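You operate a simulated robot arm through the tools that you are given. There is no shell and no other tool. Be economical: measure what you need, move in short steps, check, and stop when the job is done.

You run a simulated two-armed robot. Do the job below in one go: nothing can be reset, and whatever is moved stays where it is left.

Task
Change the purple receiver from the black hand mic to the silver one.
Fine: Mute the receiver first, black mic off, silver mic on, then unmute. Wipe the black mic's grille with the cleaning pad and put the pad back. What is to be rubbed or washed off counts as gone when no trace of it is left.

It is judged by the outcome, as a careful person would: the job done as asked, and still so three seconds after it is handed in. It fails if anything else is knocked over, pushed out of place, dropped, spilled or broken.

Robot
Two 7-joint arms with fingered hands on one trunk, on a base that drives. Base frame: it is fixed to the floor where the robot stands at the start and does not move with it; the origin is under the middle of the robot, x ahead of it, y to its left, z up; the surface under the hand at the start is at about z = 0.86. Lengths are in m, angles in rad, forces in N, time in s.
The left shoulder is at the start at [0.044, 0.173, 1.17], the right one opposite. With the tool pointing down near the work surface each hand reaches from about 0.36 to 0.78 m from the robot's upright axis, wherever it stands, measured 20 degrees to its own side. Places, roughly: black mic power key [0.6, -0.6, 0.9]; blue pack dial [0.4, -0.6, 1]; blue receiver [0.6, -0.3, 1.2]; blue receiver knob [0.6, -0.4, 1.2]; blue receiver mute key [0.6, -0.3, 1.1]; grey windshield (8x8x7 cm) [0.6, -0.7, 1.1]; orange pack dial [0.4, -0.5, 1]; orange receiver [0.7, -0.1, 1.2]; orange receiver knob [0.6, -0.2, 1.2]; orange receiver mute key [0.7, 0, 1.1]; purple receiver [0.6, -0.3, 1]; purple receiver knob [0.6, -0.4, 1]; purple receiver mute key [0.6, -0.3, 1]; silver mic power key [0.6, -0.7, 0.9]; yellow pack dial [0.3, -0.7, 1]; yellow receiver [0.7, -0.1, 1]. Payload 3.5 kg a hand.
The tool frame of a hand sits at the grasp point between the pads (the TCP): z along the fingers, y along the line on which they close. The tips reach 0.025 m beyond it. The gripper opens to 0.088 m. The gripper's body begins 0.029 m behind the TCP. The gripper is a hand of 3 fingers: y runs from the thumb to the fingers, the wrist lies at [-0.013, -0.097, -0.162] in the tool frame, and closing takes about 1.5 s.
Orientation is that of the tool frame in the base frame, as a unit quaternion [w, x, y, z]. With the fingers straight down and the wrist toward the robot, the tool's x, y and z point along [0, 1, 0], [1, 0, 0] and [0, 0, -1] of the base frame.

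Tools
- The arms move only by the tool step_arm. It takes "left_rows", "right_rows" or both (then of equal length, played together; a hand with none holds still); each is a list of rows, each a list of 6 numbers: the shift along the tool's x, y, z in m, then the turn, a rotation vector about the tool's x, y, z in rad. In form: [[x, y, z, rx, ry, rz], ...]. A call has 1 to 10 rows; each row shifts and turns the commanded pose from where the row before left it, along the tool's axes as they then stand. "left_jaw" and "right_jaw" are, for a hand that has rows, the gripper command, from -1 (fully open) to 1 (shut), values between in proportion, set as the call begins (left out, the last holds). Each row takes 0.2 s and may step no farther than 0.05 m and 0.15 rad from the row before; otherwise, or with a gripper value out of range, the whole call is refused. Where a pose cannot be reached the arm comes as near as it can. A force on the tool above 90 N (or 10 N above the force at the start of the call, whichever is more), or a blocked arm, ends the call early, and 0.2 s more pass. The fingers move at their own pace (about 0.072 m/s each) and stop on an object; they squeeze with about 33 N. The grip force told is the motor's: it shows also when the fingers shut on nothing. Time passes only in rows, and 0.2 s behind the last, so rows that do not move let the fingers close. The reply holds the time, the measured pose of the TCP, the force on the tool along the base axes, the opening and the grip force, in the units named above and with some noise, with the torque about the TCP (base axes, N m) and any sound that the robot's microphone picked up, and new pictures: "show" is both (left out), scene, wrist or none (wrist: the cameras of the hands that moved).
- Cameras (640 x 400 px; columns grow to the right, rows downward): "scene" is now at [0.1294, -0.0554, 1.4283]; the picture's right is [-0.58, -0.81, 0.07], its down [-0.27, 0.12, -0.96] and it looks along [0.77, -0.57, -0.29] (base axes); focal length 214 px, centre (320, 200). "left" rides on the left gripper at [-0.058, -0.085, -0.099] in its tool frame; the picture's right is [-0.67, -0.35, 0.66], its down [0.69, -0.63, 0.37] and it looks along [0.29, 0.69, 0.66] (tool axes); focal length 261 px, centre (320, 200). "right" rides on the right gripper at [0.058, -0.085, -0.099] in its tool frame; the picture's right is [-0.67, 0.35, -0.66], its down [-0.69, -0.63, 0.37] and it looks along [-0.29, 0.69, 0.66] (tool axes); focal length 261 px, centre (320, 200). There is no depth. A picture from a camera that has moved, and an enlarged one, comes with that camera's place and axes in the base frame and with its lens.
- lift_body(by): slides the trunk up (or, below 0, down) by that many m; the arms and the scene camera ride with it, the base frame stays. It gives what a move gives, with no picture.
- roll_base(legs): drives the robot by 1 to 6 legs, each [ahead, left, turn to the left] in m, m and rad, along the robot's own axes; the way and the turn of a leg run together, so that a leg with both is an arc; at most 1.5 m and 3.142 rad a leg. The arms and the cameras ride along, it lands a little off, and it stops where it bumps. It gives what a move gives, and a new picture of the scene camera.
- finger_targets(index, middle, thumb_bend, thumb_turn, hand): sets how far each is bent, from 0 (flat) to 100 (curled in); at 30 the hand is open as for a grip, at 70 the pads meet at the TCP. One left out holds its place. A second passes; each finger stops where it meets its share of the squeeze, and holds until it gets a number again. A gripper value or a shape takes the hand back. It gives what a move gives, with no picture; readings hold the bend of each and the force on the fingers (four entries, about 0 where the hand has none), thumb and palm. thumb_turn goes from beside the hand (0) to across from the fingers (100), as for a grip.
- grasp_type(shape, hand): the hand has 3 fingers and takes this shape, open, in about a second: jaw (thumb against the fingers, like two jaws); tri (thumb and two fingers); tip (a fingertip pinch); poke (one finger out to press); point (the index stretched); flat (the hand flat); cup (the hand cupped); fist (a fist). The gripper value then closes the fingers along that shape, each until it touches; the sizes above hold for jaw. It gives what a move gives, with no picture.
- aim_head(pan, tilt): turns the head with the scene camera to pan (to the left, within 1.501 rad either way) and tilt (down, from -0.506 to 1.204), counted from straight ahead of the robot. It gives what a move gives, and a new picture of the scene camera.
- zoom(camera, box): a new picture of the part [left, top, right, bottom] of that camera's present view, enlarged. It takes no simulated time.
- job_done(): hands the job in; it is judged then, once.

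Work in short steps. Places have to be worked out from the pictures, the camera data and where the tool is seen: move nearer, look again, correct. Check each grasp and each placing, and mend what went wrong. You have 120 turns and 260 pictures in all, those below and enlarged ones among them. Open the grippers and draw the arms clear of the work before you hand the job in, unless the task says otherwise; then end with one line.

The tools are called by a JSON object that holds its "name" and its "arguments". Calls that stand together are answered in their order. step_arm: Moves the arms, as the interface text tells. Its arguments: {"type":"object","properties":{"left_rows":{"type":"array","items":{"type":"array","items":{"type":"number"}}},"left_jaw":{"type":"number"},"right_rows":{"type":"array","items":{"type":"array","items":{"type":"number"}}},"right_jaw":{"type":"number"},"show":{"type":"string","enum":["both","scene","wrist","none"]}},"required":[]} The other tools are called the same way: lift_body (by) slides the trunk up or down; grasp_type (shape, hand) gives the hand a shape; finger_targets (index, middle, thumb_bend, thumb_turn, hand) moves the fingers one by one; roll_base (legs) drives the base; aim_head (pan, tilt) turns the head that bears the scene camera; zoom (camera, box) takes an enlarged picture of a part of a camera's view; job_done () hands the job in.

At the start:

```text
clock: 0.0
left_position: [0.4024, -0.0416, 1.3836]
left_orientation: [0.0, 0.707, 0.707, 0.0]
left_contact_force: [-0.5, -0.4, 0.6]
left_moment: [-0.02, 0.02, -0.02]
left_width: 0.0874
left_gripper_force: 0.1
left_shape: jaw
left_bend: [30.0, 30.0, 30.0, 98.0]
left_finger forces: [0.0, 0.1, 0.0, 0.0, 0.0, 0.0]
right_position: [0.3272, -0.4419, 1.3509]
right_orientation: [0.0, 0.707, 0.707, 0.0]
right_contact_force: [0.1, -0.5, 0.2]
right_moment: [0.0, -0.05, 0.03]
right_width: 0.0878
right_gripper_force: 0.2
right_shape: jaw
right_bend: [30.0, 30.0, 30.0, 98.0]
right_finger forces: [0.0, 0.0, 0.1, 0.1, 0.0, 0.0]
trunk travel left (down, up): [-0.25, 0.205]
robot x, y, heading: [0.0005, 0.0025, -0.001]
head pan, tilt: [-0.625, 0.202]
```

scene: 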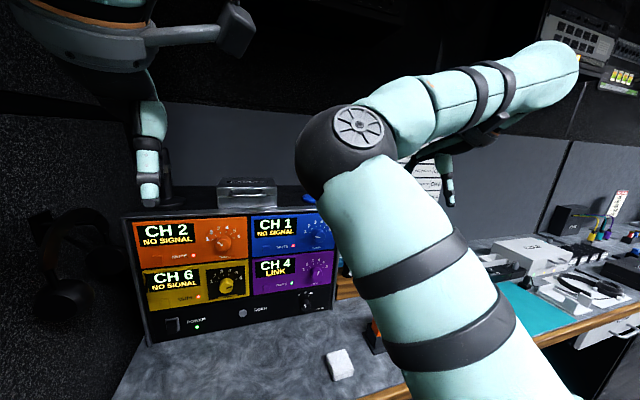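
right: 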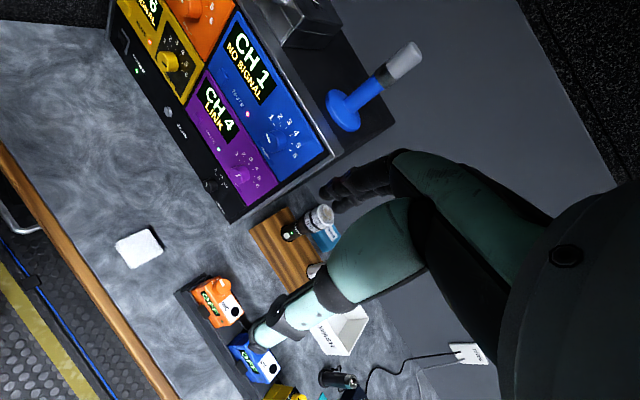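
left: 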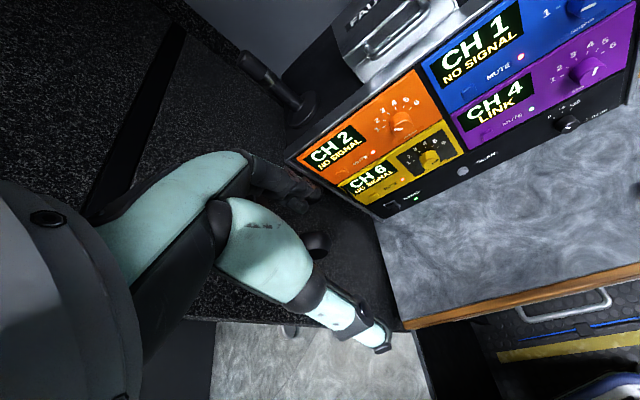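

The receiver shows purple CH 4 LINK; the mics stand near a wooden rack, partly hidden by my arm. I'll look closer first.

{"name": "zoom", "arguments": {"camera": "right", "box": [220, 180, 480, 400]}}

{"name": "zoom", "arguments": {"camera": "scene", "box": [120, 190, 350, 340]}}

{"name": "aim_head", "arguments": {"pan": -1.0, "tilt": 0.5}}

```text
1.82 times, centred on (350, 290) of right
camera zoom: at [0.2429, -0.3831, 1.4498], right [0.35, -0.67, 0.66], down [-0.63, -0.69, -0.37], along [0.69, -0.29, -0.66], focal length 474 px, centre (266, 36)
```

zoom: 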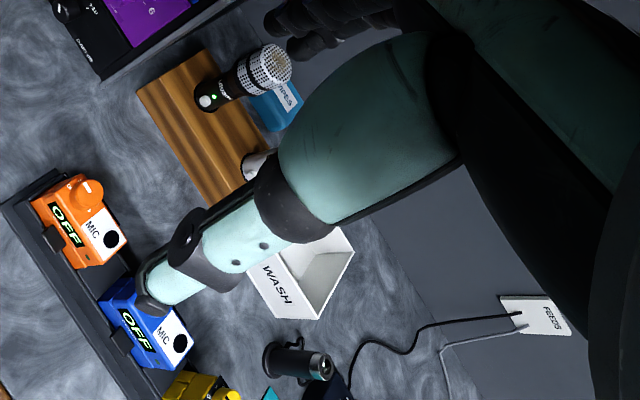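

```text
2.67 times, centred on (235, 265) of scene
camera zoom: at [0.1294, -0.0554, 1.4283], right [-0.58, -0.81, 0.07], down [-0.27, 0.12, -0.96], along [0.77, -0.57, -0.29], focal length 572 px, centre (547, 27)
```

zoom: 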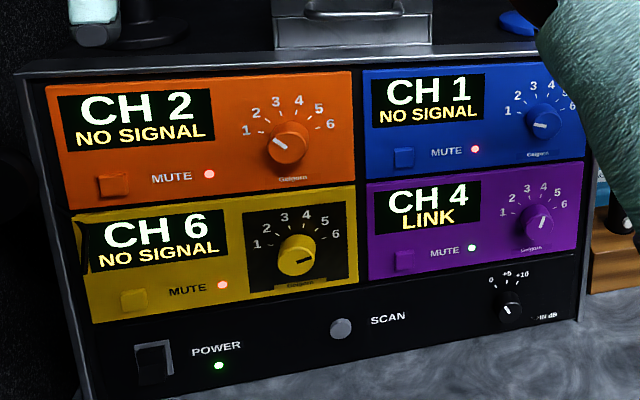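

```text
clock: 0.8
left_position: [0.4019, -0.0427, 1.3834]
left_orientation: [0.0, 0.707, 0.708, -0.001]
left_contact_force: [0.7, 0.1, -0.4]
left_moment: [-0.02, -0.01, -0.01]
left_width: 0.0876
left_gripper_force: 0.0
left_shape: jaw
left_bend: [30.0, 30.0, 30.0, 98.0]
left_finger forces: [0.0, 0.0, 0.0, 0.0, 0.0, 0.1]
right_position: [0.3277, -0.4415, 1.35]
right_orientation: [0.0, 0.707, 0.707, 0.001]
right_contact_force: [-0.3, 0.3, 0.2]
right_moment: [-0.01, -0.01, -0.01]
right_width: 0.0875
right_gripper_force: 0.0
right_shape: jaw
right_bend: [30.0, 30.0, 30.0, 98.0]
right_finger forces: [0.1, 0.0, 0.0, 0.0, 0.0, 0.0]
trunk travel left (down, up): [-0.25, 0.205]
robot x, y, heading: [0.0003, -0.0011, -0.002]
head pan, tilt: [-1.0, 0.499]
camera scene: at [0.1001, -0.0774, 1.4039], right [-0.84, -0.54, 0.09], down [-0.36, 0.4, -0.84], along [0.42, -0.74, -0.53], focal length 214 px, centre (320, 200)
```

scene: 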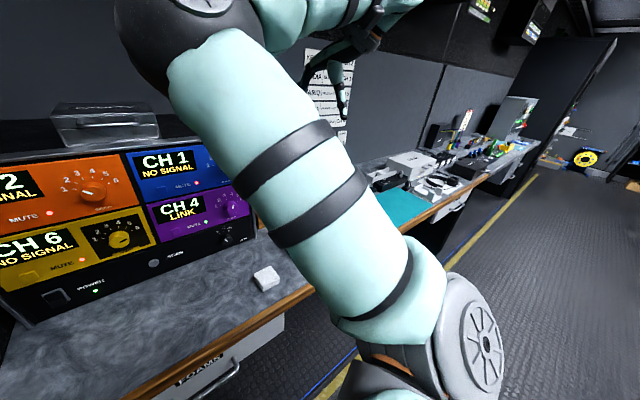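

The arm hides the mics, and they are a bit far away. I'll drive right about 0.33 m so the work is centred, then look.

{"name": "roll_base", "arguments": {"legs": [[0, -0.33, 0]]}}

{"name": "aim_head", "arguments": {"pan": -0.3, "tilt": 0.5}}

{"name": "zoom", "arguments": {"camera": "right", "box": [0, 0, 640, 400]}}

{"name": "zoom", "arguments": {"camera": "left", "box": [0, 0, 640, 400]}}

```text
clock: 3.0
left_position: [0.4015, -0.3733, 1.3839]
left_orientation: [0.001, 0.708, 0.706, -0.001]
left_contact_force: [0.1, -0.3, 0.0]
left_moment: [0.01, -0.02, -0.02]
left_width: 0.0875
left_gripper_force: 0.0
left_shape: jaw
left_bend: [30.0, 30.0, 30.0, 98.0]
left_finger forces: [0.1, 0.0, 0.1, 0.0, 0.0, 0.1]
right_position: [0.3254, -0.7722, 1.3512]
right_orientation: [0.001, 0.708, 0.706, 0.0]
right_contact_force: [-0.5, -0.2, 1.2]
right_moment: [0.0, -0.02, 0.0]
right_width: 0.0878
right_gripper_force: 0.0
right_shape: jaw
right_bend: [30.0, 30.0, 30.0, 98.0]
right_finger forces: [0.0, 0.0, 0.0, 0.0, 0.0, 0.0]
trunk travel left (down, up): [-0.25, 0.205]
robot x, y, heading: [-0.0004, -0.3299, 0.001]
head pan, tilt: [-1.0, 0.499]
camera scene: at [0.0994, -0.4073, 1.4039], right [-0.84, -0.54, 0.09], down [-0.35, 0.4, -0.84], along [0.42, -0.74, -0.53], focal length 214 px, centre (320, 200)
```

scene: 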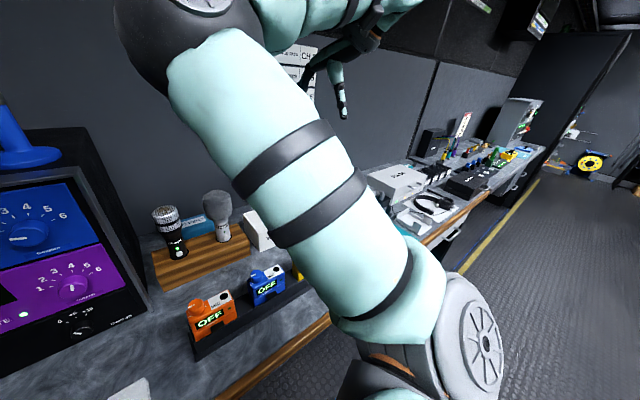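

```text
clock: 4.1
left_position: [0.4021, -0.3734, 1.3843]
left_orientation: [0.001, 0.708, 0.706, -0.001]
left_contact_force: [0.1, -0.9, -0.4]
left_moment: [0.05, -0.02, 0.01]
left_width: 0.0876
left_gripper_force: 0.0
left_shape: jaw
left_bend: [30.0, 30.0, 30.0, 98.0]
left_finger forces: [0.0, 0.0, 0.0, 0.0, 0.1, 0.0]
right_position: [0.3264, -0.7734, 1.3505]
right_orientation: [0.001, 0.708, 0.706, 0.0]
right_contact_force: [0.1, 0.7, -0.8]
right_moment: [-0.01, -0.02, 0.01]
right_width: 0.0874
right_gripper_force: 0.0
right_shape: jaw
right_bend: [30.0, 30.0, 30.0, 98.0]
right_finger forces: [0.0, 0.0, 0.0, 0.1, 0.0, 0.1]
trunk travel left (down, up): [-0.25, 0.205]
robot x, y, heading: [-0.0037, -0.3328, -0.003]
head pan, tilt: [-0.3, 0.499]
camera scene: at [0.137, -0.359, 1.3996], right [-0.3, -0.95, 0.03], down [-0.55, 0.14, -0.82], along [0.78, -0.26, -0.57], focal length 214 px, centre (320, 200)
```

scene: 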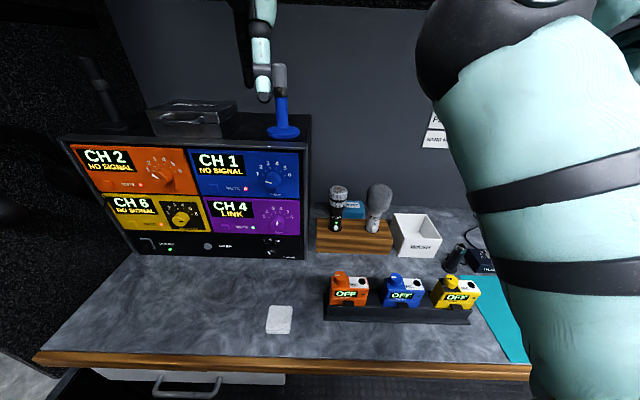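

```text
1.00 times, centred on (320, 200) of right (not enlarged: the box is as wide or as high as the picture)
camera zoom: at [0.2415, -0.7144, 1.45], right [0.35, -0.67, 0.66], down [-0.63, -0.68, -0.36], along [0.69, -0.29, -0.66], focal length 261 px, centre (320, 200)
```

zoom: 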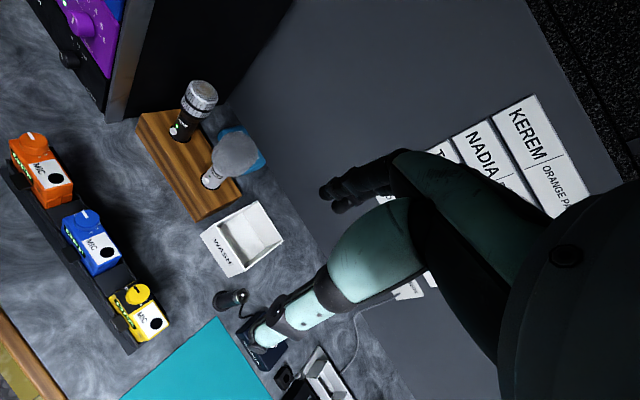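

```text
1.00 times, centred on (320, 200) of left (not enlarged: the box is as wide or as high as the picture)
camera zoom: at [0.3165, -0.4324, 1.4832], right [-0.35, -0.67, -0.65], down [-0.63, 0.69, -0.37], along [0.7, 0.28, -0.66], focal length 261 px, centre (320, 200)
```

zoom: 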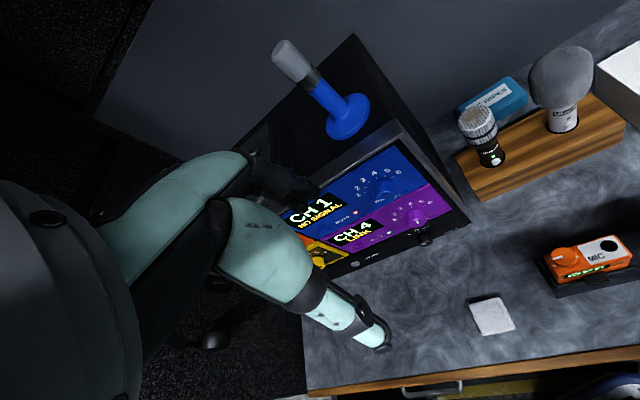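

Now everything is visible. I'll zoom in on the mics, labels and pad candidates.

{"name": "zoom", "arguments": {"camera": "left", "box": [430, 30, 640, 180]}}

{"name": "zoom", "arguments": {"camera": "scene", "box": [300, 160, 480, 280]}}

{"name": "zoom", "arguments": {"camera": "scene", "box": [190, 190, 320, 340]}}

{"name": "zoom", "arguments": {"camera": "right", "box": [130, 70, 340, 370]}}

```text
2.67 times, centred on (535, 105) of left
camera zoom: at [0.3165, -0.4324, 1.4832], right [-0.35, -0.67, -0.65], down [-0.63, 0.69, -0.37], along [0.7, 0.28, -0.66], focal length 695 px, centre (-253, 453)
```

zoom: 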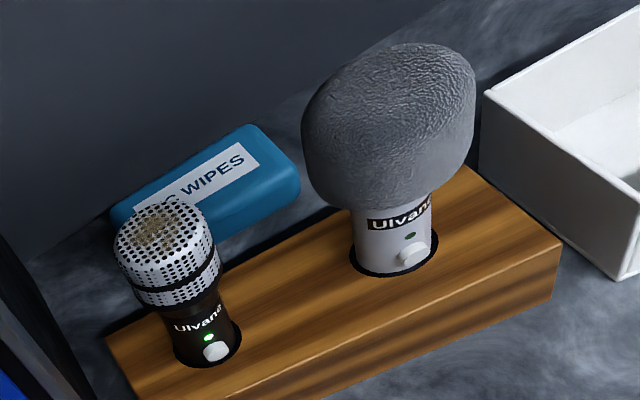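

```text
3.33 times, centred on (390, 220) of scene
camera zoom: at [0.137, -0.359, 1.3996], right [-0.3, -0.95, 0.03], down [-0.55, 0.14, -0.82], along [0.78, -0.26, -0.57], focal length 715 px, centre (87, 133)
```

zoom: 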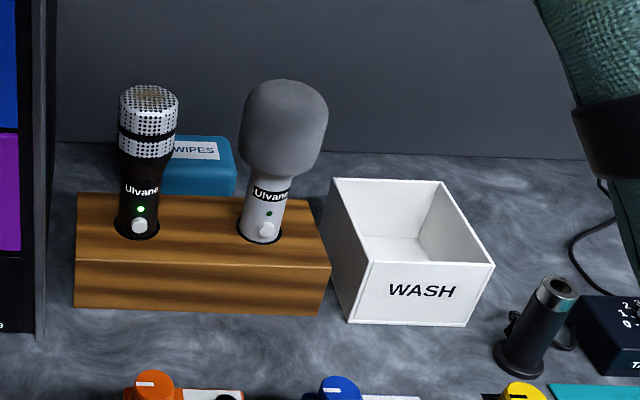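

```text
2.67 times, centred on (255, 265) of scene
camera zoom: at [0.137, -0.359, 1.3996], right [-0.3, -0.95, 0.03], down [-0.55, 0.14, -0.82], along [0.78, -0.26, -0.57], focal length 572 px, centre (493, 27)
```

zoom: 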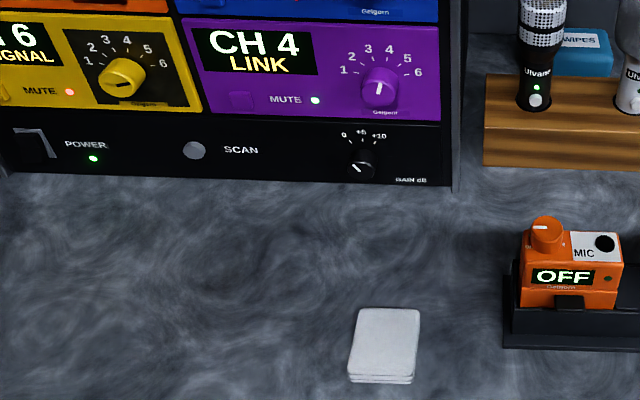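

```text
1.33 times, centred on (235, 220) of right
camera zoom: at [0.2415, -0.7144, 1.45], right [0.35, -0.67, 0.66], down [-0.63, -0.68, -0.36], along [0.69, -0.29, -0.66], focal length 348 px, centre (433, 173)
```

zoom: 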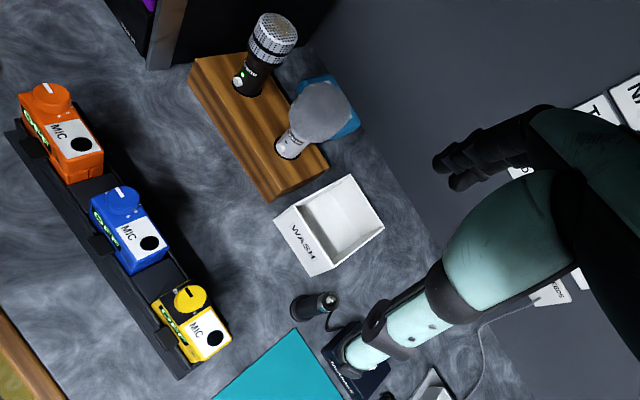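

The black mic (LED on, dirt on the grille top) is in the left slot and the silver one with the windshield in the right. The white pad is on the desk at about (0.41,-0.36). First I mute: set the left hand to poke and tilt it about 45° forward while lowering it in front of the purple key (est. 0.633,-0.256,0.993).

{"name": "grasp_type", "arguments": {"hand": "left", "shape": "poke"}}

{"name": "step_arm", "arguments": {"left_rows": [[0.03, 0, 0.03, 0.15, 0, 0], [0.03, 0, 0.05, 0.15, 0, 0], [0.03, 0, 0.05, 0.15, 0, 0], [0.03, 0, 0.05, 0.15, 0, 0], [0, 0, 0.05, 0.15, 0, 0], [0, -0.03, 0.02, 0, 0, 0]]}}

```text
clock: 5.0
left_position: [0.4018, -0.3736, 1.3841]
left_orientation: [0.0, 0.708, 0.706, -0.001]
left_contact_force: [1.0, 0.8, 0.6]
left_moment: [0.03, 0.0, 0.01]
left_width: 0.0
left_gripper_force: 0.1
left_shape: poke
left_bend: [70.0, 70.0, 100.0, 100.0]
left_finger forces: [0.0, 0.0, 0.1, 0.0, 0.0, 0.0]
right_position: [0.3246, -0.7738, 1.3509]
right_orientation: [0.001, 0.708, 0.706, 0.0]
right_contact_force: [-0.8, 0.4, 0.6]
right_moment: [-0.01, 0.0, 0.01]
right_width: 0.0879
right_gripper_force: 0.0
right_shape: jaw
right_bend: [30.0, 30.0, 30.0, 98.0]
right_finger forces: [0.0, 0.0, 0.0, 0.0, 0.0, 0.0]
trunk travel left (down, up): [-0.25, 0.205]
robot x, y, heading: [0.0014, -0.332, -0.006]
head pan, tilt: [-0.3, 0.499]
```

```text
refused: row 2 steps farther than a row can; nothing moved
```

{"name": "step_arm", "arguments": {"left_rows": [[0.023, 0, 0.04, -0.15, 0, 0], [0.023, 0, 0.04, -0.15, 0, 0], [0.023, 0, 0.04, -0.15, 0, 0], [0.023, 0, 0.04, -0.15, 0, 0], [0.023, 0, 0.04, -0.15, 0, 0], [0, -0.027, 0.029, 0, 0, 0], [0, -0.027, 0.029, 0, 0, 0]]}}

```text
clock: 6.6
left_position: [0.461, -0.2584, 1.1183]
left_orientation: [0.26, 0.658, 0.658, 0.258]
left_contact_force: [0.9, 0.4, 0.7]
left_moment: [-0.02, -0.01, 0.01]
left_width: 0.0
left_gripper_force: 0.1
left_shape: poke
left_bend: [70.0, 70.0, 100.0, 100.0]
left_finger forces: [0.1, 0.0, 0.1, 0.1, 0.0, 0.1]
right_position: [0.3264, -0.7744, 1.3495]
right_orientation: [0.0, 0.707, 0.707, -0.001]
right_contact_force: [0.6, -0.1, 0.3]
right_moment: [-0.03, 0.03, -0.02]
right_width: 0.0876
right_gripper_force: 0.1
right_shape: jaw
right_bend: [30.0, 30.0, 30.0, 98.0]
right_finger forces: [0.1, 0.0, 0.1, 0.0, 0.1, 0.0]
trunk travel left (down, up): [-0.25, 0.205]
robot x, y, heading: [0.0009, -0.3298, 0.0]
head pan, tilt: [-0.3, 0.499]
camera scene: at [0.1383, -0.3587, 1.3994], right [-0.3, -0.95, 0.03], down [-0.55, 0.14, -0.82], along [0.78, -0.26, -0.57], focal length 214 px, centre (320, 200)
camera left: at [0.33, -0.3161, 1.1333], right [0.19, -0.67, -0.72], down [-0.21, 0.68, -0.7], along [0.96, 0.28, -0.01], focal length 261 px, centre (320, 200)
```

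scene: 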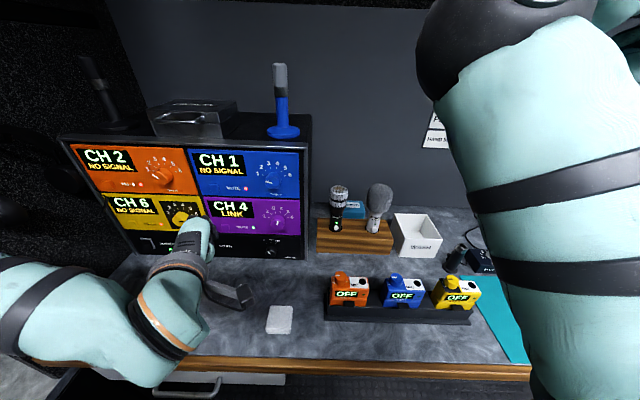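
left: 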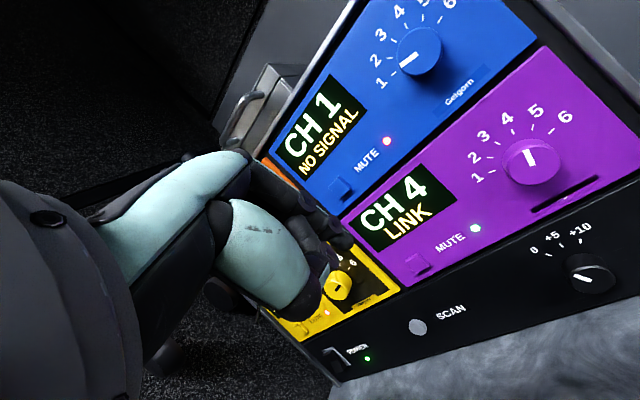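

{"name": "zoom", "arguments": {"camera": "left", "box": [220, 140, 460, 320]}}

```text
2.22 times, centred on (340, 230) of left
camera zoom: at [0.33, -0.3161, 1.1333], right [0.19, -0.67, -0.72], down [-0.21, 0.68, -0.7], along [0.96, 0.28, -0.01], focal length 579 px, centre (276, 133)
```

zoom: 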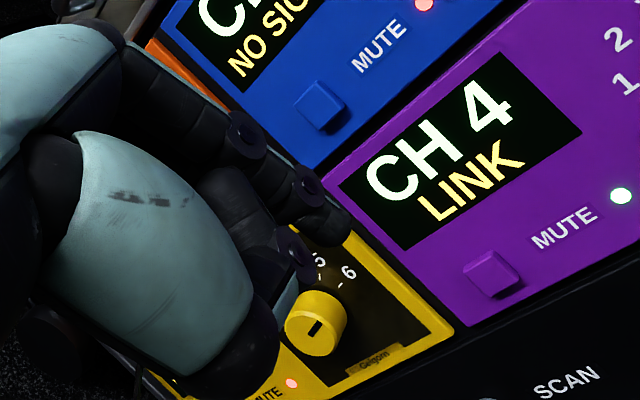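

The mute key triangulates to (0.635,-0.255,0.992). I'll flatten the hand a bit more and come to about 2 cm in front of it.

{"name": "step_arm", "arguments": {"left_rows": [[0, 0, 0, -0.15, 0, 0], [0, 0, 0, -0.15, 0, 0], [0, -0.01, 0.043, 0, 0, 0], [0, -0.01, 0.043, 0, 0, 0], [0, -0.01, 0.043, 0, 0, 0], [0, -0.01, 0.04, 0, 0, 0]], "show": "wrist"}}

{"name": "zoom", "arguments": {"camera": "scene", "box": [130, 190, 310, 310]}}

```text
clock: 8.0
left_position: [0.588, -0.2586, 0.999]
left_orientation: [0.354, 0.613, 0.612, 0.354]
left_contact_force: [0.2, -0.2, -0.6]
left_moment: [0.01, 0.0, -0.03]
left_width: 0.0
left_gripper_force: 0.1
left_shape: poke
left_bend: [70.0, 70.0, 100.0, 100.0]
left_finger forces: [0.1, 0.1, 0.1, 0.1, 0.1, 0.0]
right_position: [0.3275, -0.7744, 1.3496]
right_orientation: [0.0, 0.709, 0.706, 0.0]
right_contact_force: [-0.2, -0.3, -0.4]
right_moment: [0.01, -0.03, -0.03]
right_width: 0.0875
right_gripper_force: 0.0
right_shape: jaw
right_bend: [30.0, 30.0, 30.0, 98.0]
right_finger forces: [0.0, 0.0, 0.1, 0.1, 0.0, 0.0]
trunk travel left (down, up): [-0.25, 0.205]
robot x, y, heading: [-0.001, -0.3299, -0.004]
head pan, tilt: [-0.3, 0.499]
camera left: at [0.4597, -0.3177, 0.9745], right [0.39, -0.67, -0.63], down [0.0, 0.69, -0.73], along [0.92, 0.28, 0.27], focal length 261 px, centre (320, 200)
```

left: 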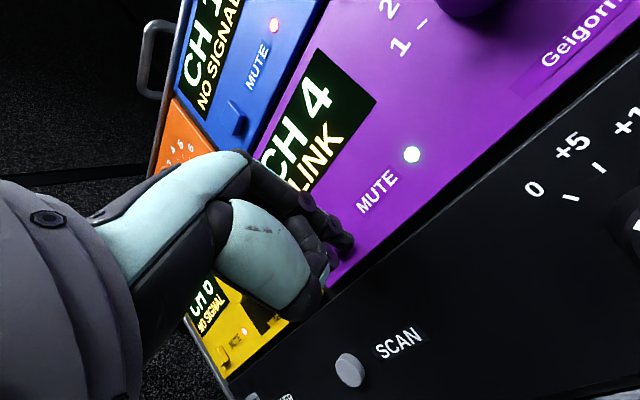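

```text
3.33 times, centred on (220, 250) of scene
camera zoom: at [0.1375, -0.3597, 1.3996], right [-0.3, -0.95, 0.03], down [-0.55, 0.14, -0.82], along [0.78, -0.26, -0.57], focal length 715 px, centre (653, 33)
```

zoom: 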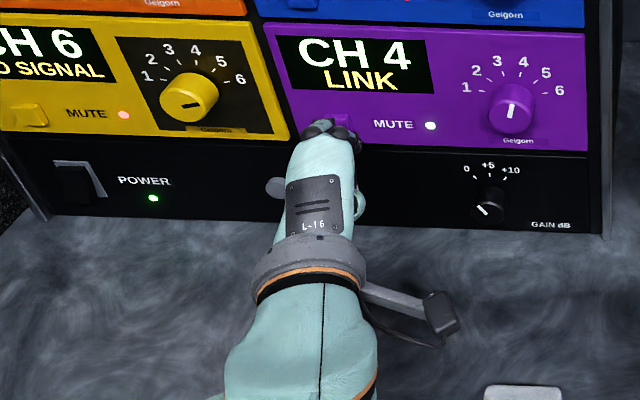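

{"name": "zoom", "arguments": {"camera": "scene", "box": [196, 210, 244, 240]}}

{"name": "zoom", "arguments": {"camera": "left", "box": [240, 140, 400, 300]}}

```text
13.33 times, centred on (220, 225) of scene
camera zoom: at [0.1375, -0.3597, 1.3996], right [-0.3, -0.95, 0.03], down [-0.55, 0.14, -0.82], along [0.78, -0.26, -0.57], focal length 2860 px, centre (1653, -133)
```

zoom: 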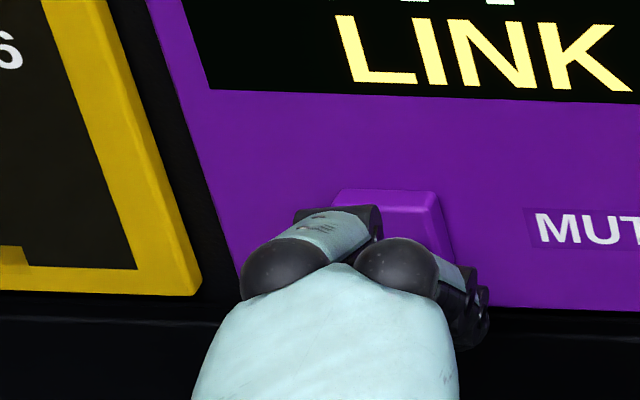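

```text
2.50 times, centred on (320, 220) of left
camera zoom: at [0.4597, -0.3177, 0.9745], right [0.39, -0.67, -0.63], down [0.0, 0.69, -0.73], along [0.92, 0.28, 0.27], focal length 652 px, centre (320, 150)
```

zoom: 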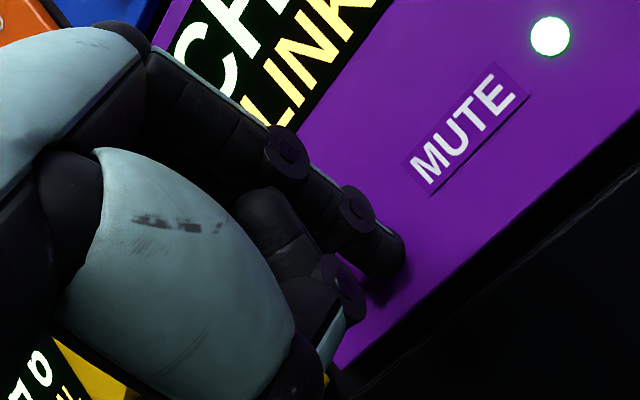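

The index tip seems slightly right of the key and about 2 cm away. I'll shift left 8 mm and push forward gently.

{"name": "step_arm", "arguments": {"left_rows": [[0.008, 0, 0, 0, 0, 0], [0, 0.003, 0.0052, 0, 0, 0], [0, 0.003, 0.0052, 0, 0, 0], [0, 0.002, 0.0035, 0, 0, 0]], "show": "wrist"}}

{"name": "zoom", "arguments": {"camera": "scene", "box": [190, 200, 270, 250]}}

```text
clock: 9.0
left_position: [0.6011, -0.2522, 0.9992]
left_orientation: [0.355, 0.612, 0.611, 0.354]
left_contact_force: [-1.8, 0.4, -1.0]
left_moment: [-0.03, 0.03, -0.03]
left_width: 0.0
left_gripper_force: 0.0
left_shape: poke
left_bend: [70.0, 70.0, 100.0, 100.0]
left_finger forces: [2.2, 0.0, 0.0, 0.1, 0.1, 0.0]
right_position: [0.3248, -0.7743, 1.3497]
right_orientation: [0.0, 0.708, 0.706, 0.0]
right_contact_force: [-0.1, -0.7, 0.3]
right_moment: [0.0, -0.01, 0.01]
right_width: 0.0877
right_gripper_force: 0.1
right_shape: jaw
right_bend: [30.0, 30.0, 30.0, 98.0]
right_finger forces: [0.0, 0.0, 0.1, 0.0, 0.0, 0.0]
trunk travel left (down, up): [-0.25, 0.205]
robot x, y, heading: [-0.0052, -0.3365, -0.003]
head pan, tilt: [-0.3, 0.499]
heard: click
camera left: at [0.4731, -0.3102, 0.9744], right [0.39, -0.67, -0.63], down [0.01, 0.68, -0.73], along [0.92, 0.28, 0.27], focal length 261 px, centre (320, 200)
```

left: 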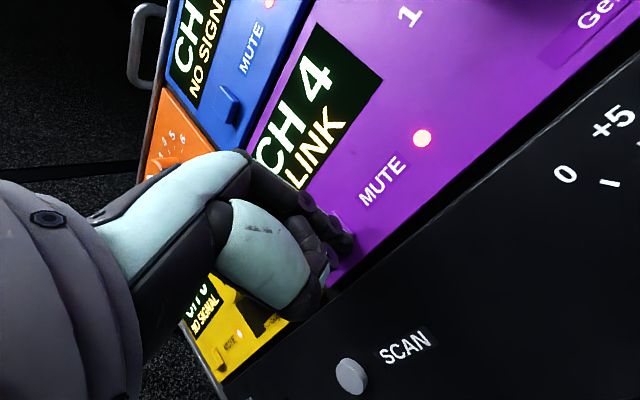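

```text
8.00 times, centred on (230, 225) of scene
camera zoom: at [0.1366, -0.3592, 1.3996], right [-0.3, -0.95, 0.03], down [-0.55, 0.14, -0.82], along [0.78, -0.26, -0.57], focal length 1716 px, centre (1040, 0)
```

zoom: 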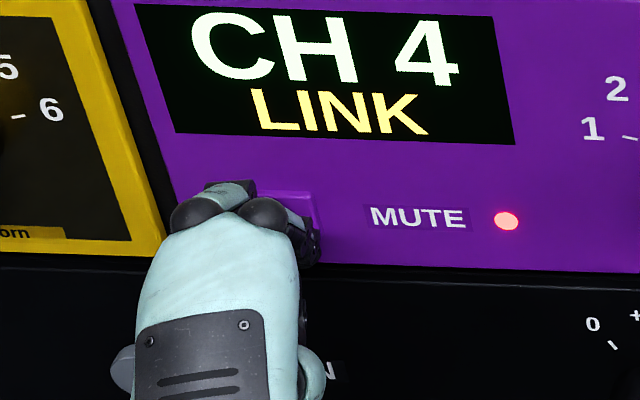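

Click heard and the mute LED is red. I'll back the left hand off and roll it (wrist to the left) so it can reach the black mic's key over the packs; meanwhile the right hand goes to poke.

{"name": "step_arm", "arguments": {"left_rows": [[0, -0.0245, -0.043, 0, 0, 0], [0, -0.0245, -0.043, 0.15, 0, 0], [0, 0, -0.03, 0, 0, 0.15], [0, 0, -0.03, 0, 0, 0.15], [0, 0, -0.03, 0, 0, 0.15], [0, 0, 0, 0, 0, 0.15], [0, 0, 0, 0, 0, 0.15], [0, 0, 0, 0, 0, 0.15], [0, 0, 0, 0, 0, 0.15], [0, 0, 0, 0, 0, 0.15]], "show": "none"}}

{"name": "grasp_type", "arguments": {"hand": "right", "shape": "poke"}}

```text
clock: 11.2
left_position: [0.4336, -0.2533, 1.0551]
left_orientation: [0.081, 0.885, 0.165, 0.427]
left_contact_force: [0.7, 0.5, 0.2]
left_moment: [0.03, 0.01, 0.0]
left_width: 0.0
left_gripper_force: 0.0
left_shape: poke
left_bend: [70.0, 70.0, 100.0, 100.0]
left_finger forces: [0.0, 0.0, 0.0, 0.0, 0.0, 0.1]
right_position: [0.3246, -0.7735, 1.3498]
right_orientation: [0.001, 0.709, 0.706, 0.0]
right_contact_force: [-0.4, 0.3, -0.3]
right_moment: [0.01, 0.03, 0.02]
right_width: 0.0878
right_gripper_force: 0.1
right_shape: jaw
right_bend: [30.0, 30.0, 30.0, 98.0]
right_finger forces: [0.1, 0.0, 0.0, 0.0, 0.0, 0.0]
trunk travel left (down, up): [-0.25, 0.205]
robot x, y, heading: [0.0014, -0.3329, -0.007]
head pan, tilt: [-0.3, 0.499]
```

```text
clock: 12.1
left_position: [0.4335, -0.2524, 1.0553]
left_orientation: [0.082, 0.885, 0.166, 0.427]
left_contact_force: [-0.2, 0.3, -0.1]
left_moment: [-0.01, 0.0, 0.0]
left_width: 0.0002
left_gripper_force: 0.0
left_shape: poke
left_bend: [70.0, 70.0, 100.0, 100.0]
left_finger forces: [0.0, 0.0, 0.0, 0.0, 0.1, 0.1]
right_position: [0.3255, -0.7736, 1.349]
right_orientation: [0.0, 0.709, 0.706, 0.0]
right_contact_force: [-0.6, 0.8, -0.2]
right_moment: [0.03, 0.02, 0.0]
right_width: 0.0
right_gripper_force: 0.1
right_shape: poke
right_bend: [70.0, 70.0, 100.0, 100.0]
right_finger forces: [0.1, 0.0, 0.1, 0.1, 0.1, 0.2]
trunk travel left (down, up): [-0.25, 0.205]
robot x, y, heading: [-0.0011, -0.3331, 0.002]
head pan, tilt: [-0.3, 0.499]
```

{"name": "step_arm", "arguments": {"left_rows": [[0.02, 0, 0, 0, 0, 0.15], [0.02, 0, 0, 0, 0, 0.15], [0.01, 0, 0, 0, 0, 0.07], [0, 0.0446, 0, 0, 0, 0], [0, 0.0446, 0, 0, 0, 0], [0, 0.0446, 0, 0, 0, 0], [0, 0.0446, 0, 0, 0, 0], [0, 0.0446, 0, 0, 0, 0], [0, 0.0446, 0, 0, 0, 0], [0, 0.0446, 0, 0, 0, 0]]}}

```text
clock: 14.3
left_position: [0.462, -0.5522, 1.0919]
left_orientation: [0.0, 0.901, -0.001, 0.435]
left_contact_force: [0.2, -0.3, 0.2]
left_moment: [0.0, 0.02, -0.02]
left_width: 0.0002
left_gripper_force: 0.1
left_shape: poke
left_bend: [70.0, 70.0, 100.0, 100.0]
left_finger forces: [0.0, 0.1, 0.1, 0.0, 0.0, 0.0]
right_position: [0.3251, -0.7756, 1.3496]
right_orientation: [-0.001, 0.708, 0.706, 0.001]
right_contact_force: [0.1, -0.3, 0.5]
right_moment: [0.0, -0.01, 0.0]
right_width: 0.0
right_gripper_force: 0.2
right_shape: poke
right_bend: [70.0, 70.0, 100.0, 100.0]
right_finger forces: [0.0, 0.0, 0.0, 0.1, 0.0, 0.0]
trunk travel left (down, up): [-0.25, 0.205]
robot x, y, heading: [-0.0005, -0.3288, -0.0]
head pan, tilt: [-0.3, 0.499]
camera scene: at [0.1369, -0.3614, 1.3996], right [-0.3, -0.95, 0.03], down [-0.55, 0.14, -0.82], along [0.78, -0.26, -0.57], focal length 214 px, centre (320, 200)
camera left: at [0.3475, -0.4677, 1.1081], right [0.1, 0.35, -0.93], down [0.71, 0.63, 0.31], along [0.69, -0.7, -0.19], focal length 261 px, centre (320, 200)
```

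scene: 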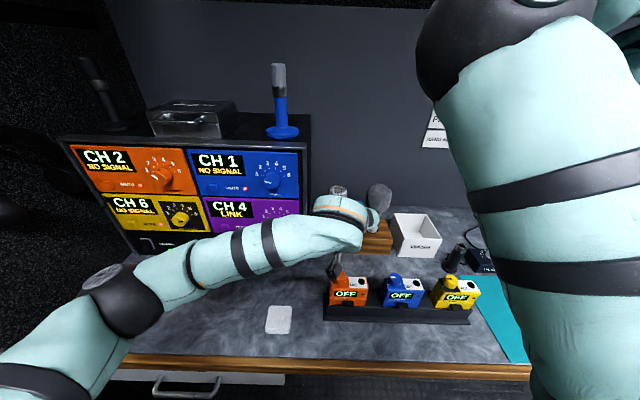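
left: 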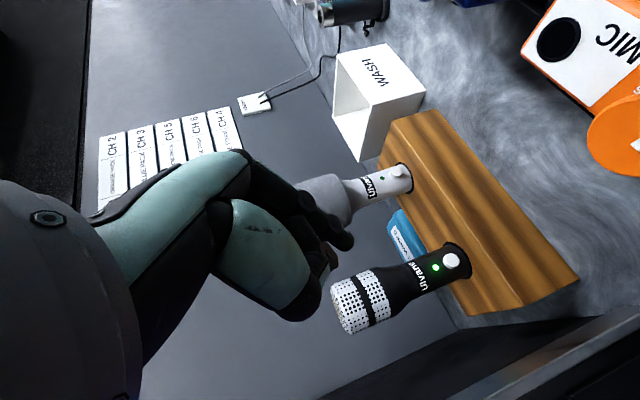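

Black key triangulates again at (0.607,-0.575,0.94), and the rack is yawed about 20°, so the keys face slightly left. I'll move to a spot about 2 cm in front of the black key.

{"name": "step_arm", "arguments": {"left_rows": [[0.0186, 0, 0.0235, 0, 0, 0], [0.0186, 0, 0.0235, 0, 0, 0], [-0.0188, 0.0015, 0.0291, 0, 0, 0], [-0.0188, 0.0015, 0.0291, 0, 0, 0], [-0.0188, 0.0015, 0.0291, 0, 0, 0], [-0.0188, 0.0015, 0.0291, 0, 0, 0]]}}

{"name": "zoom", "arguments": {"camera": "scene", "box": [310, 180, 400, 300]}}

{"name": "zoom", "arguments": {"camera": "left", "box": [260, 140, 500, 320]}}

```text
clock: 15.7
left_position: [0.5673, -0.5602, 0.9611]
left_orientation: [0.001, 0.9, 0.0, 0.435]
left_contact_force: [0.3, 0.0, 0.2]
left_moment: [0.0, -0.01, 0.01]
left_width: 0.0
left_gripper_force: 0.0
left_shape: poke
left_bend: [70.0, 70.0, 100.0, 100.0]
left_finger forces: [0.0, 0.0, 0.0, 0.0, 0.0, 0.0]
right_position: [0.3269, -0.7738, 1.3487]
right_orientation: [0.0, 0.708, 0.706, 0.001]
right_contact_force: [-0.1, -0.5, 0.2]
right_moment: [0.01, 0.01, 0.0]
right_width: 0.0
right_gripper_force: 0.0
right_shape: poke
right_bend: [70.0, 70.0, 100.0, 100.0]
right_finger forces: [0.0, 0.0, 0.0, 0.1, 0.1, 0.1]
trunk travel left (down, up): [-0.25, 0.205]
robot x, y, heading: [-0.0005, -0.3295, -0.007]
head pan, tilt: [-0.3, 0.499]
camera scene: at [0.1375, -0.3597, 1.3995], right [-0.3, -0.95, 0.03], down [-0.55, 0.14, -0.82], along [0.78, -0.26, -0.57], focal length 214 px, centre (320, 200)
camera left: at [0.4534, -0.4749, 0.9777], right [0.1, 0.35, -0.93], down [0.71, 0.63, 0.31], along [0.69, -0.7, -0.19], focal length 261 px, centre (320, 200)
```

scene: 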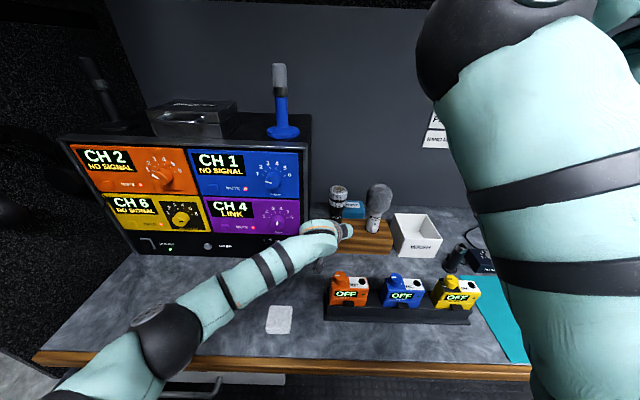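
left: 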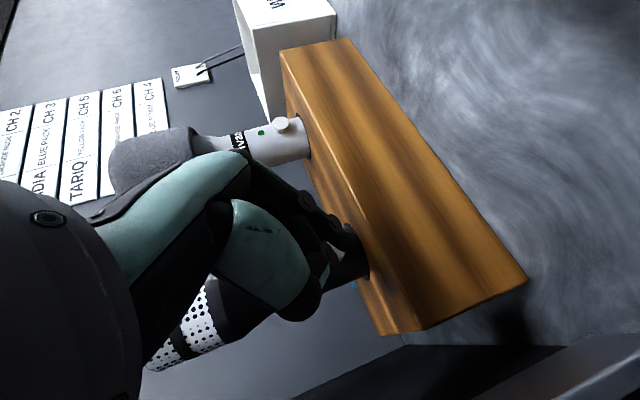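

```text
3.33 times, centred on (355, 240) of scene
camera zoom: at [0.1375, -0.3597, 1.3995], right [-0.3, -0.95, 0.03], down [-0.55, 0.14, -0.82], along [0.78, -0.26, -0.57], focal length 715 px, centre (203, 67)
```

zoom: 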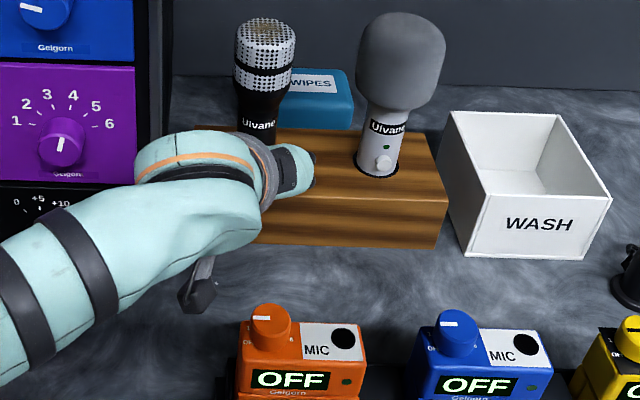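

```text
2.22 times, centred on (380, 230) of left
camera zoom: at [0.4534, -0.4749, 0.9777], right [0.1, 0.35, -0.93], down [0.71, 0.63, 0.31], along [0.69, -0.7, -0.19], focal length 579 px, centre (187, 133)
```

zoom: 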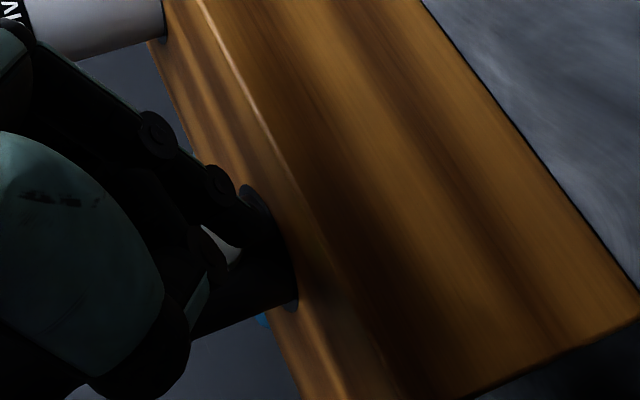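

The tip is at about (0.577,-0.566,0.937), in line with the key along its normal. Pushing gently along that normal.

{"name": "step_arm", "arguments": {"left_rows": [[0.0058, 0.0021, 0.0025, 0, 0, 0], [0.0035, 0.0021, 0.0044, 0, 0, 0], [0.0035, 0.0021, 0.0044, 0, 0, 0], [0.0023, 0.0014, 0.0029, 0, 0, 0]], "show": "wrist"}}

{"name": "zoom", "arguments": {"camera": "scene", "box": [200, 180, 400, 300]}}

```text
clock: 16.7
left_position: [0.5839, -0.5658, 0.9657]
left_orientation: [0.002, 0.9, 0.0, 0.436]
left_contact_force: [-14.7, 6.2, 4.1]
left_moment: [0.04, -0.02, 0.06]
left_width: 0.0
left_gripper_force: 0.0
left_shape: poke
left_bend: [70.0, 70.0, 100.0, 100.0]
left_finger forces: [0.0, 17.0, 0.0, 0.0, 0.0, 0.1]
right_position: [0.3206, -0.7729, 1.3513]
right_orientation: [0.002, 0.708, 0.706, 0.001]
right_contact_force: [-0.4, -0.2, -0.5]
right_moment: [-0.01, 0.02, 0.02]
right_width: 0.0001
right_gripper_force: 0.0
right_shape: poke
right_bend: [70.0, 70.0, 100.0, 100.0]
right_finger forces: [0.1, 0.1, 0.0, 0.0, 0.0, 0.1]
trunk travel left (down, up): [-0.25, 0.205]
robot x, y, heading: [-0.0018, -0.3321, -0.002]
head pan, tilt: [-0.3, 0.499]
heard: click
camera left: at [0.4705, -0.4808, 0.9821], right [0.1, 0.34, -0.93], down [0.71, 0.63, 0.31], along [0.69, -0.7, -0.18], focal length 261 px, centre (320, 200)
```

left: 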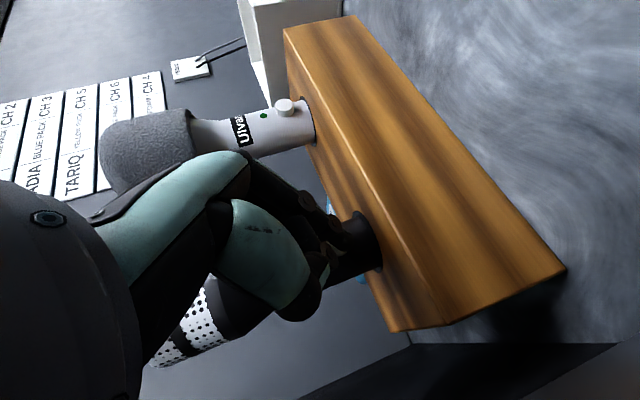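

```text
3.20 times, centred on (300, 240) of scene
camera zoom: at [0.1327, -0.3578, 1.4001], right [-0.3, -0.95, 0.03], down [-0.55, 0.14, -0.82], along [0.78, -0.26, -0.57], focal length 686 px, centre (384, 72)
```

zoom: 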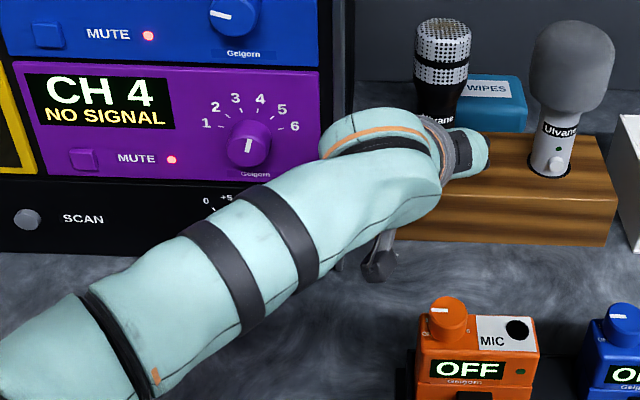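

Click, and CH 4 now shows NO SIGNAL with mute still red. I'll retract, rise and shift over to the silver mic (key ≈ 0.564,-0.688,0.943).

{"name": "step_arm", "arguments": {"left_rows": [[-0.0175, -0.0105, -0.022, 0, 0, 0], [0.0263, 0, -0.0363, 0, 0, 0], [0.0263, 0, -0.0363, 0, 0, 0], [0.0263, 0, -0.0363, 0, 0, 0], [-0.0085, 0.038, -0.0107, 0, 0, 0], [-0.0085, 0.038, -0.0107, 0, 0, 0], [-0.0085, 0.038, -0.0107, 0, 0, 0]]}}

{"name": "zoom", "arguments": {"camera": "left", "box": [260, 120, 640, 360]}}

```text
clock: 18.5
left_position: [0.5393, -0.6239, 1.0938]
left_orientation: [-0.027, 0.896, 0.041, 0.442]
left_contact_force: [0.6, 0.2, -0.5]
left_moment: [0.0, 0.01, 0.01]
left_width: 0.0002
left_gripper_force: 0.1
left_shape: poke
left_bend: [70.0, 70.0, 100.0, 100.0]
left_finger forces: [0.0, 0.0, 0.1, 0.0, 0.0, 0.0]
right_position: [0.3272, -0.7738, 1.3498]
right_orientation: [-0.001, 0.708, 0.707, -0.001]
right_contact_force: [0.3, 0.4, -0.6]
right_moment: [-0.02, -0.01, 0.01]
right_width: 0.0002
right_gripper_force: 0.0
right_shape: poke
right_bend: [70.0, 70.0, 100.0, 100.0]
right_finger forces: [0.0, 0.0, 0.0, 0.1, 0.1, 0.0]
trunk travel left (down, up): [-0.25, 0.205]
robot x, y, heading: [0.0022, -0.3302, -0.004]
head pan, tilt: [-0.3, 0.499]
stopped in row 7 (left hand): the arm was blocked; the commanded pose is now the measured one
camera scene: at [0.1376, -0.3587, 1.3995], right [-0.3, -0.95, 0.03], down [-0.55, 0.14, -0.82], along [0.78, -0.26, -0.57], focal length 214 px, centre (320, 200)
camera left: at [0.4165, -0.5509, 1.1087], right [0.08, 0.37, -0.93], down [0.65, 0.69, 0.33], along [0.76, -0.62, -0.18], focal length 261 px, centre (320, 200)
```

scene: 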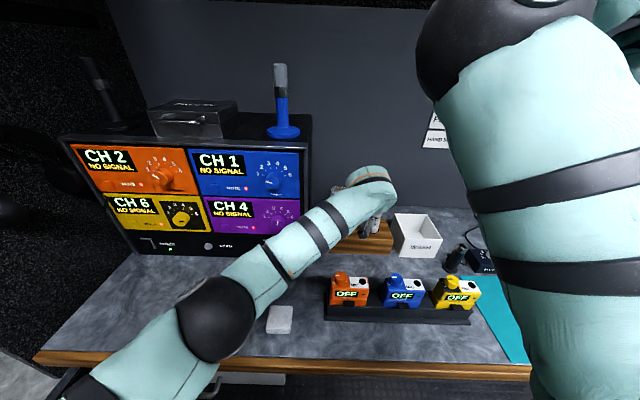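
left: 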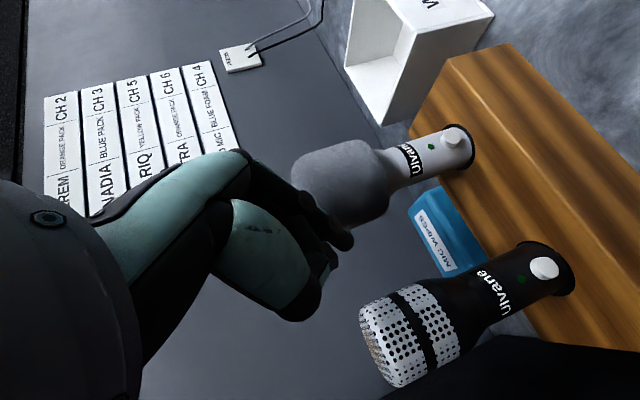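

```text
1.67 times, centred on (450, 240) of left
camera zoom: at [0.4165, -0.5509, 1.1087], right [0.08, 0.37, -0.93], down [0.65, 0.69, 0.33], along [0.76, -0.62, -0.18], focal length 434 px, centre (103, 133)
```

zoom: 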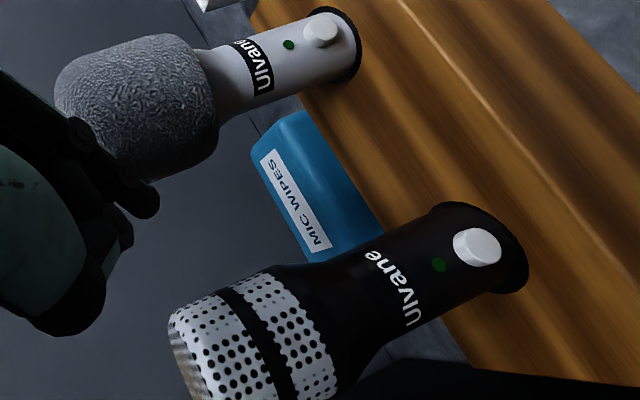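

The left arm hit a joint limit there (no contact). I'll go back to the black-side waypoint and instead move the base by the mic spacing, so the same arm geometry serves the silver key.

{"name": "step_arm", "arguments": {"left_rows": [[-0.005, -0.034, -0.008, -0.042, -0.008, 0.025], [-0.005, -0.034, -0.008, -0.042, -0.008, 0.025]], "show": "none"}}

{"name": "roll_base", "arguments": {"legs": [[-0.04, 0, 0], [0, -0.115, 0]]}}

{"name": "zoom", "arguments": {"camera": "left", "box": [260, 60, 640, 300]}}

```text
clock: 19.1
left_position: [0.5105, -0.5622, 1.0964]
left_orientation: [0.004, 0.901, -0.004, 0.434]
left_contact_force: [-0.1, -0.1, 0.1]
left_moment: [-0.02, 0.01, 0.0]
left_width: 0.0
left_gripper_force: 0.1
left_shape: poke
left_bend: [70.0, 70.0, 100.0, 100.0]
left_finger forces: [0.1, 0.1, 0.1, 0.0, 0.0, 0.1]
right_position: [0.326, -0.7721, 1.3507]
right_orientation: [0.0, 0.708, 0.707, -0.001]
right_contact_force: [-0.6, 0.5, -0.3]
right_moment: [0.05, 0.01, -0.03]
right_width: 0.0
right_gripper_force: 0.0
right_shape: poke
right_bend: [70.0, 70.0, 100.0, 100.0]
right_finger forces: [0.0, 0.0, 0.0, 0.0, 0.0, 0.0]
trunk travel left (down, up): [-0.25, 0.205]
robot x, y, heading: [0.0012, -0.3316, -0.006]
head pan, tilt: [-0.3, 0.499]
```

```text
clock: 20.8
left_position: [0.4701, -0.6764, 1.0981]
left_orientation: [0.002, 0.901, -0.004, 0.434]
left_contact_force: [-0.4, 1.7, -1.3]
left_moment: [0.01, 0.0, 0.0]
left_width: 0.0
left_gripper_force: 0.0
left_shape: poke
left_bend: [70.0, 70.0, 100.0, 100.0]
left_finger forces: [0.1, 0.0, 0.0, 0.1, 0.0, 0.0]
right_position: [0.2839, -0.8866, 1.3512]
right_orientation: [0.002, 0.708, 0.707, 0.0]
right_contact_force: [-0.8, 0.1, 0.5]
right_moment: [0.02, 0.02, -0.01]
right_width: 0.0
right_gripper_force: 0.0
right_shape: poke
right_bend: [70.0, 70.0, 100.0, 100.0]
right_finger forces: [0.1, 0.0, 0.0, 0.0, 0.0, 0.1]
trunk travel left (down, up): [-0.25, 0.205]
robot x, y, heading: [-0.0416, -0.4469, -0.006]
head pan, tilt: [-0.3, 0.499]
camera scene: at [0.095, -0.4724, 1.3999], right [-0.3, -0.95, 0.03], down [-0.55, 0.14, -0.82], along [0.78, -0.26, -0.57], focal length 214 px, centre (320, 200)
```

scene: 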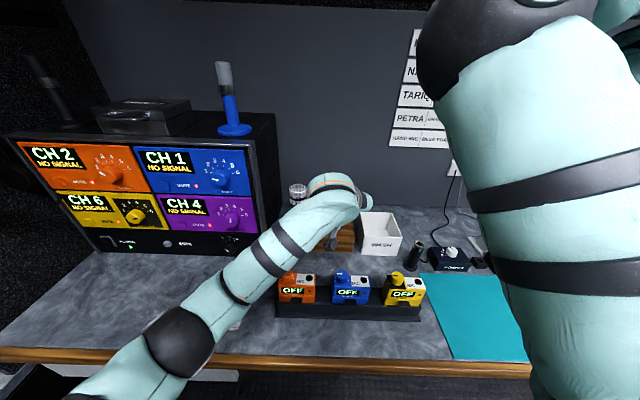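

```text
1.67 times, centred on (450, 180) of left
camera zoom: at [0.3567, -0.5906, 1.1131], right [0.1, 0.35, -0.93], down [0.72, 0.62, 0.31], along [0.69, -0.7, -0.19], focal length 434 px, centre (103, 233)
```

zoom: 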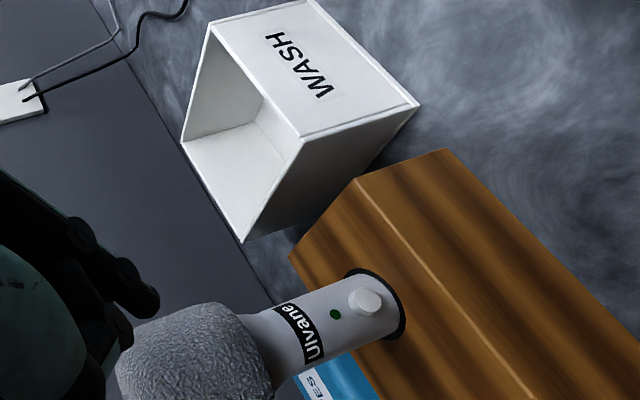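

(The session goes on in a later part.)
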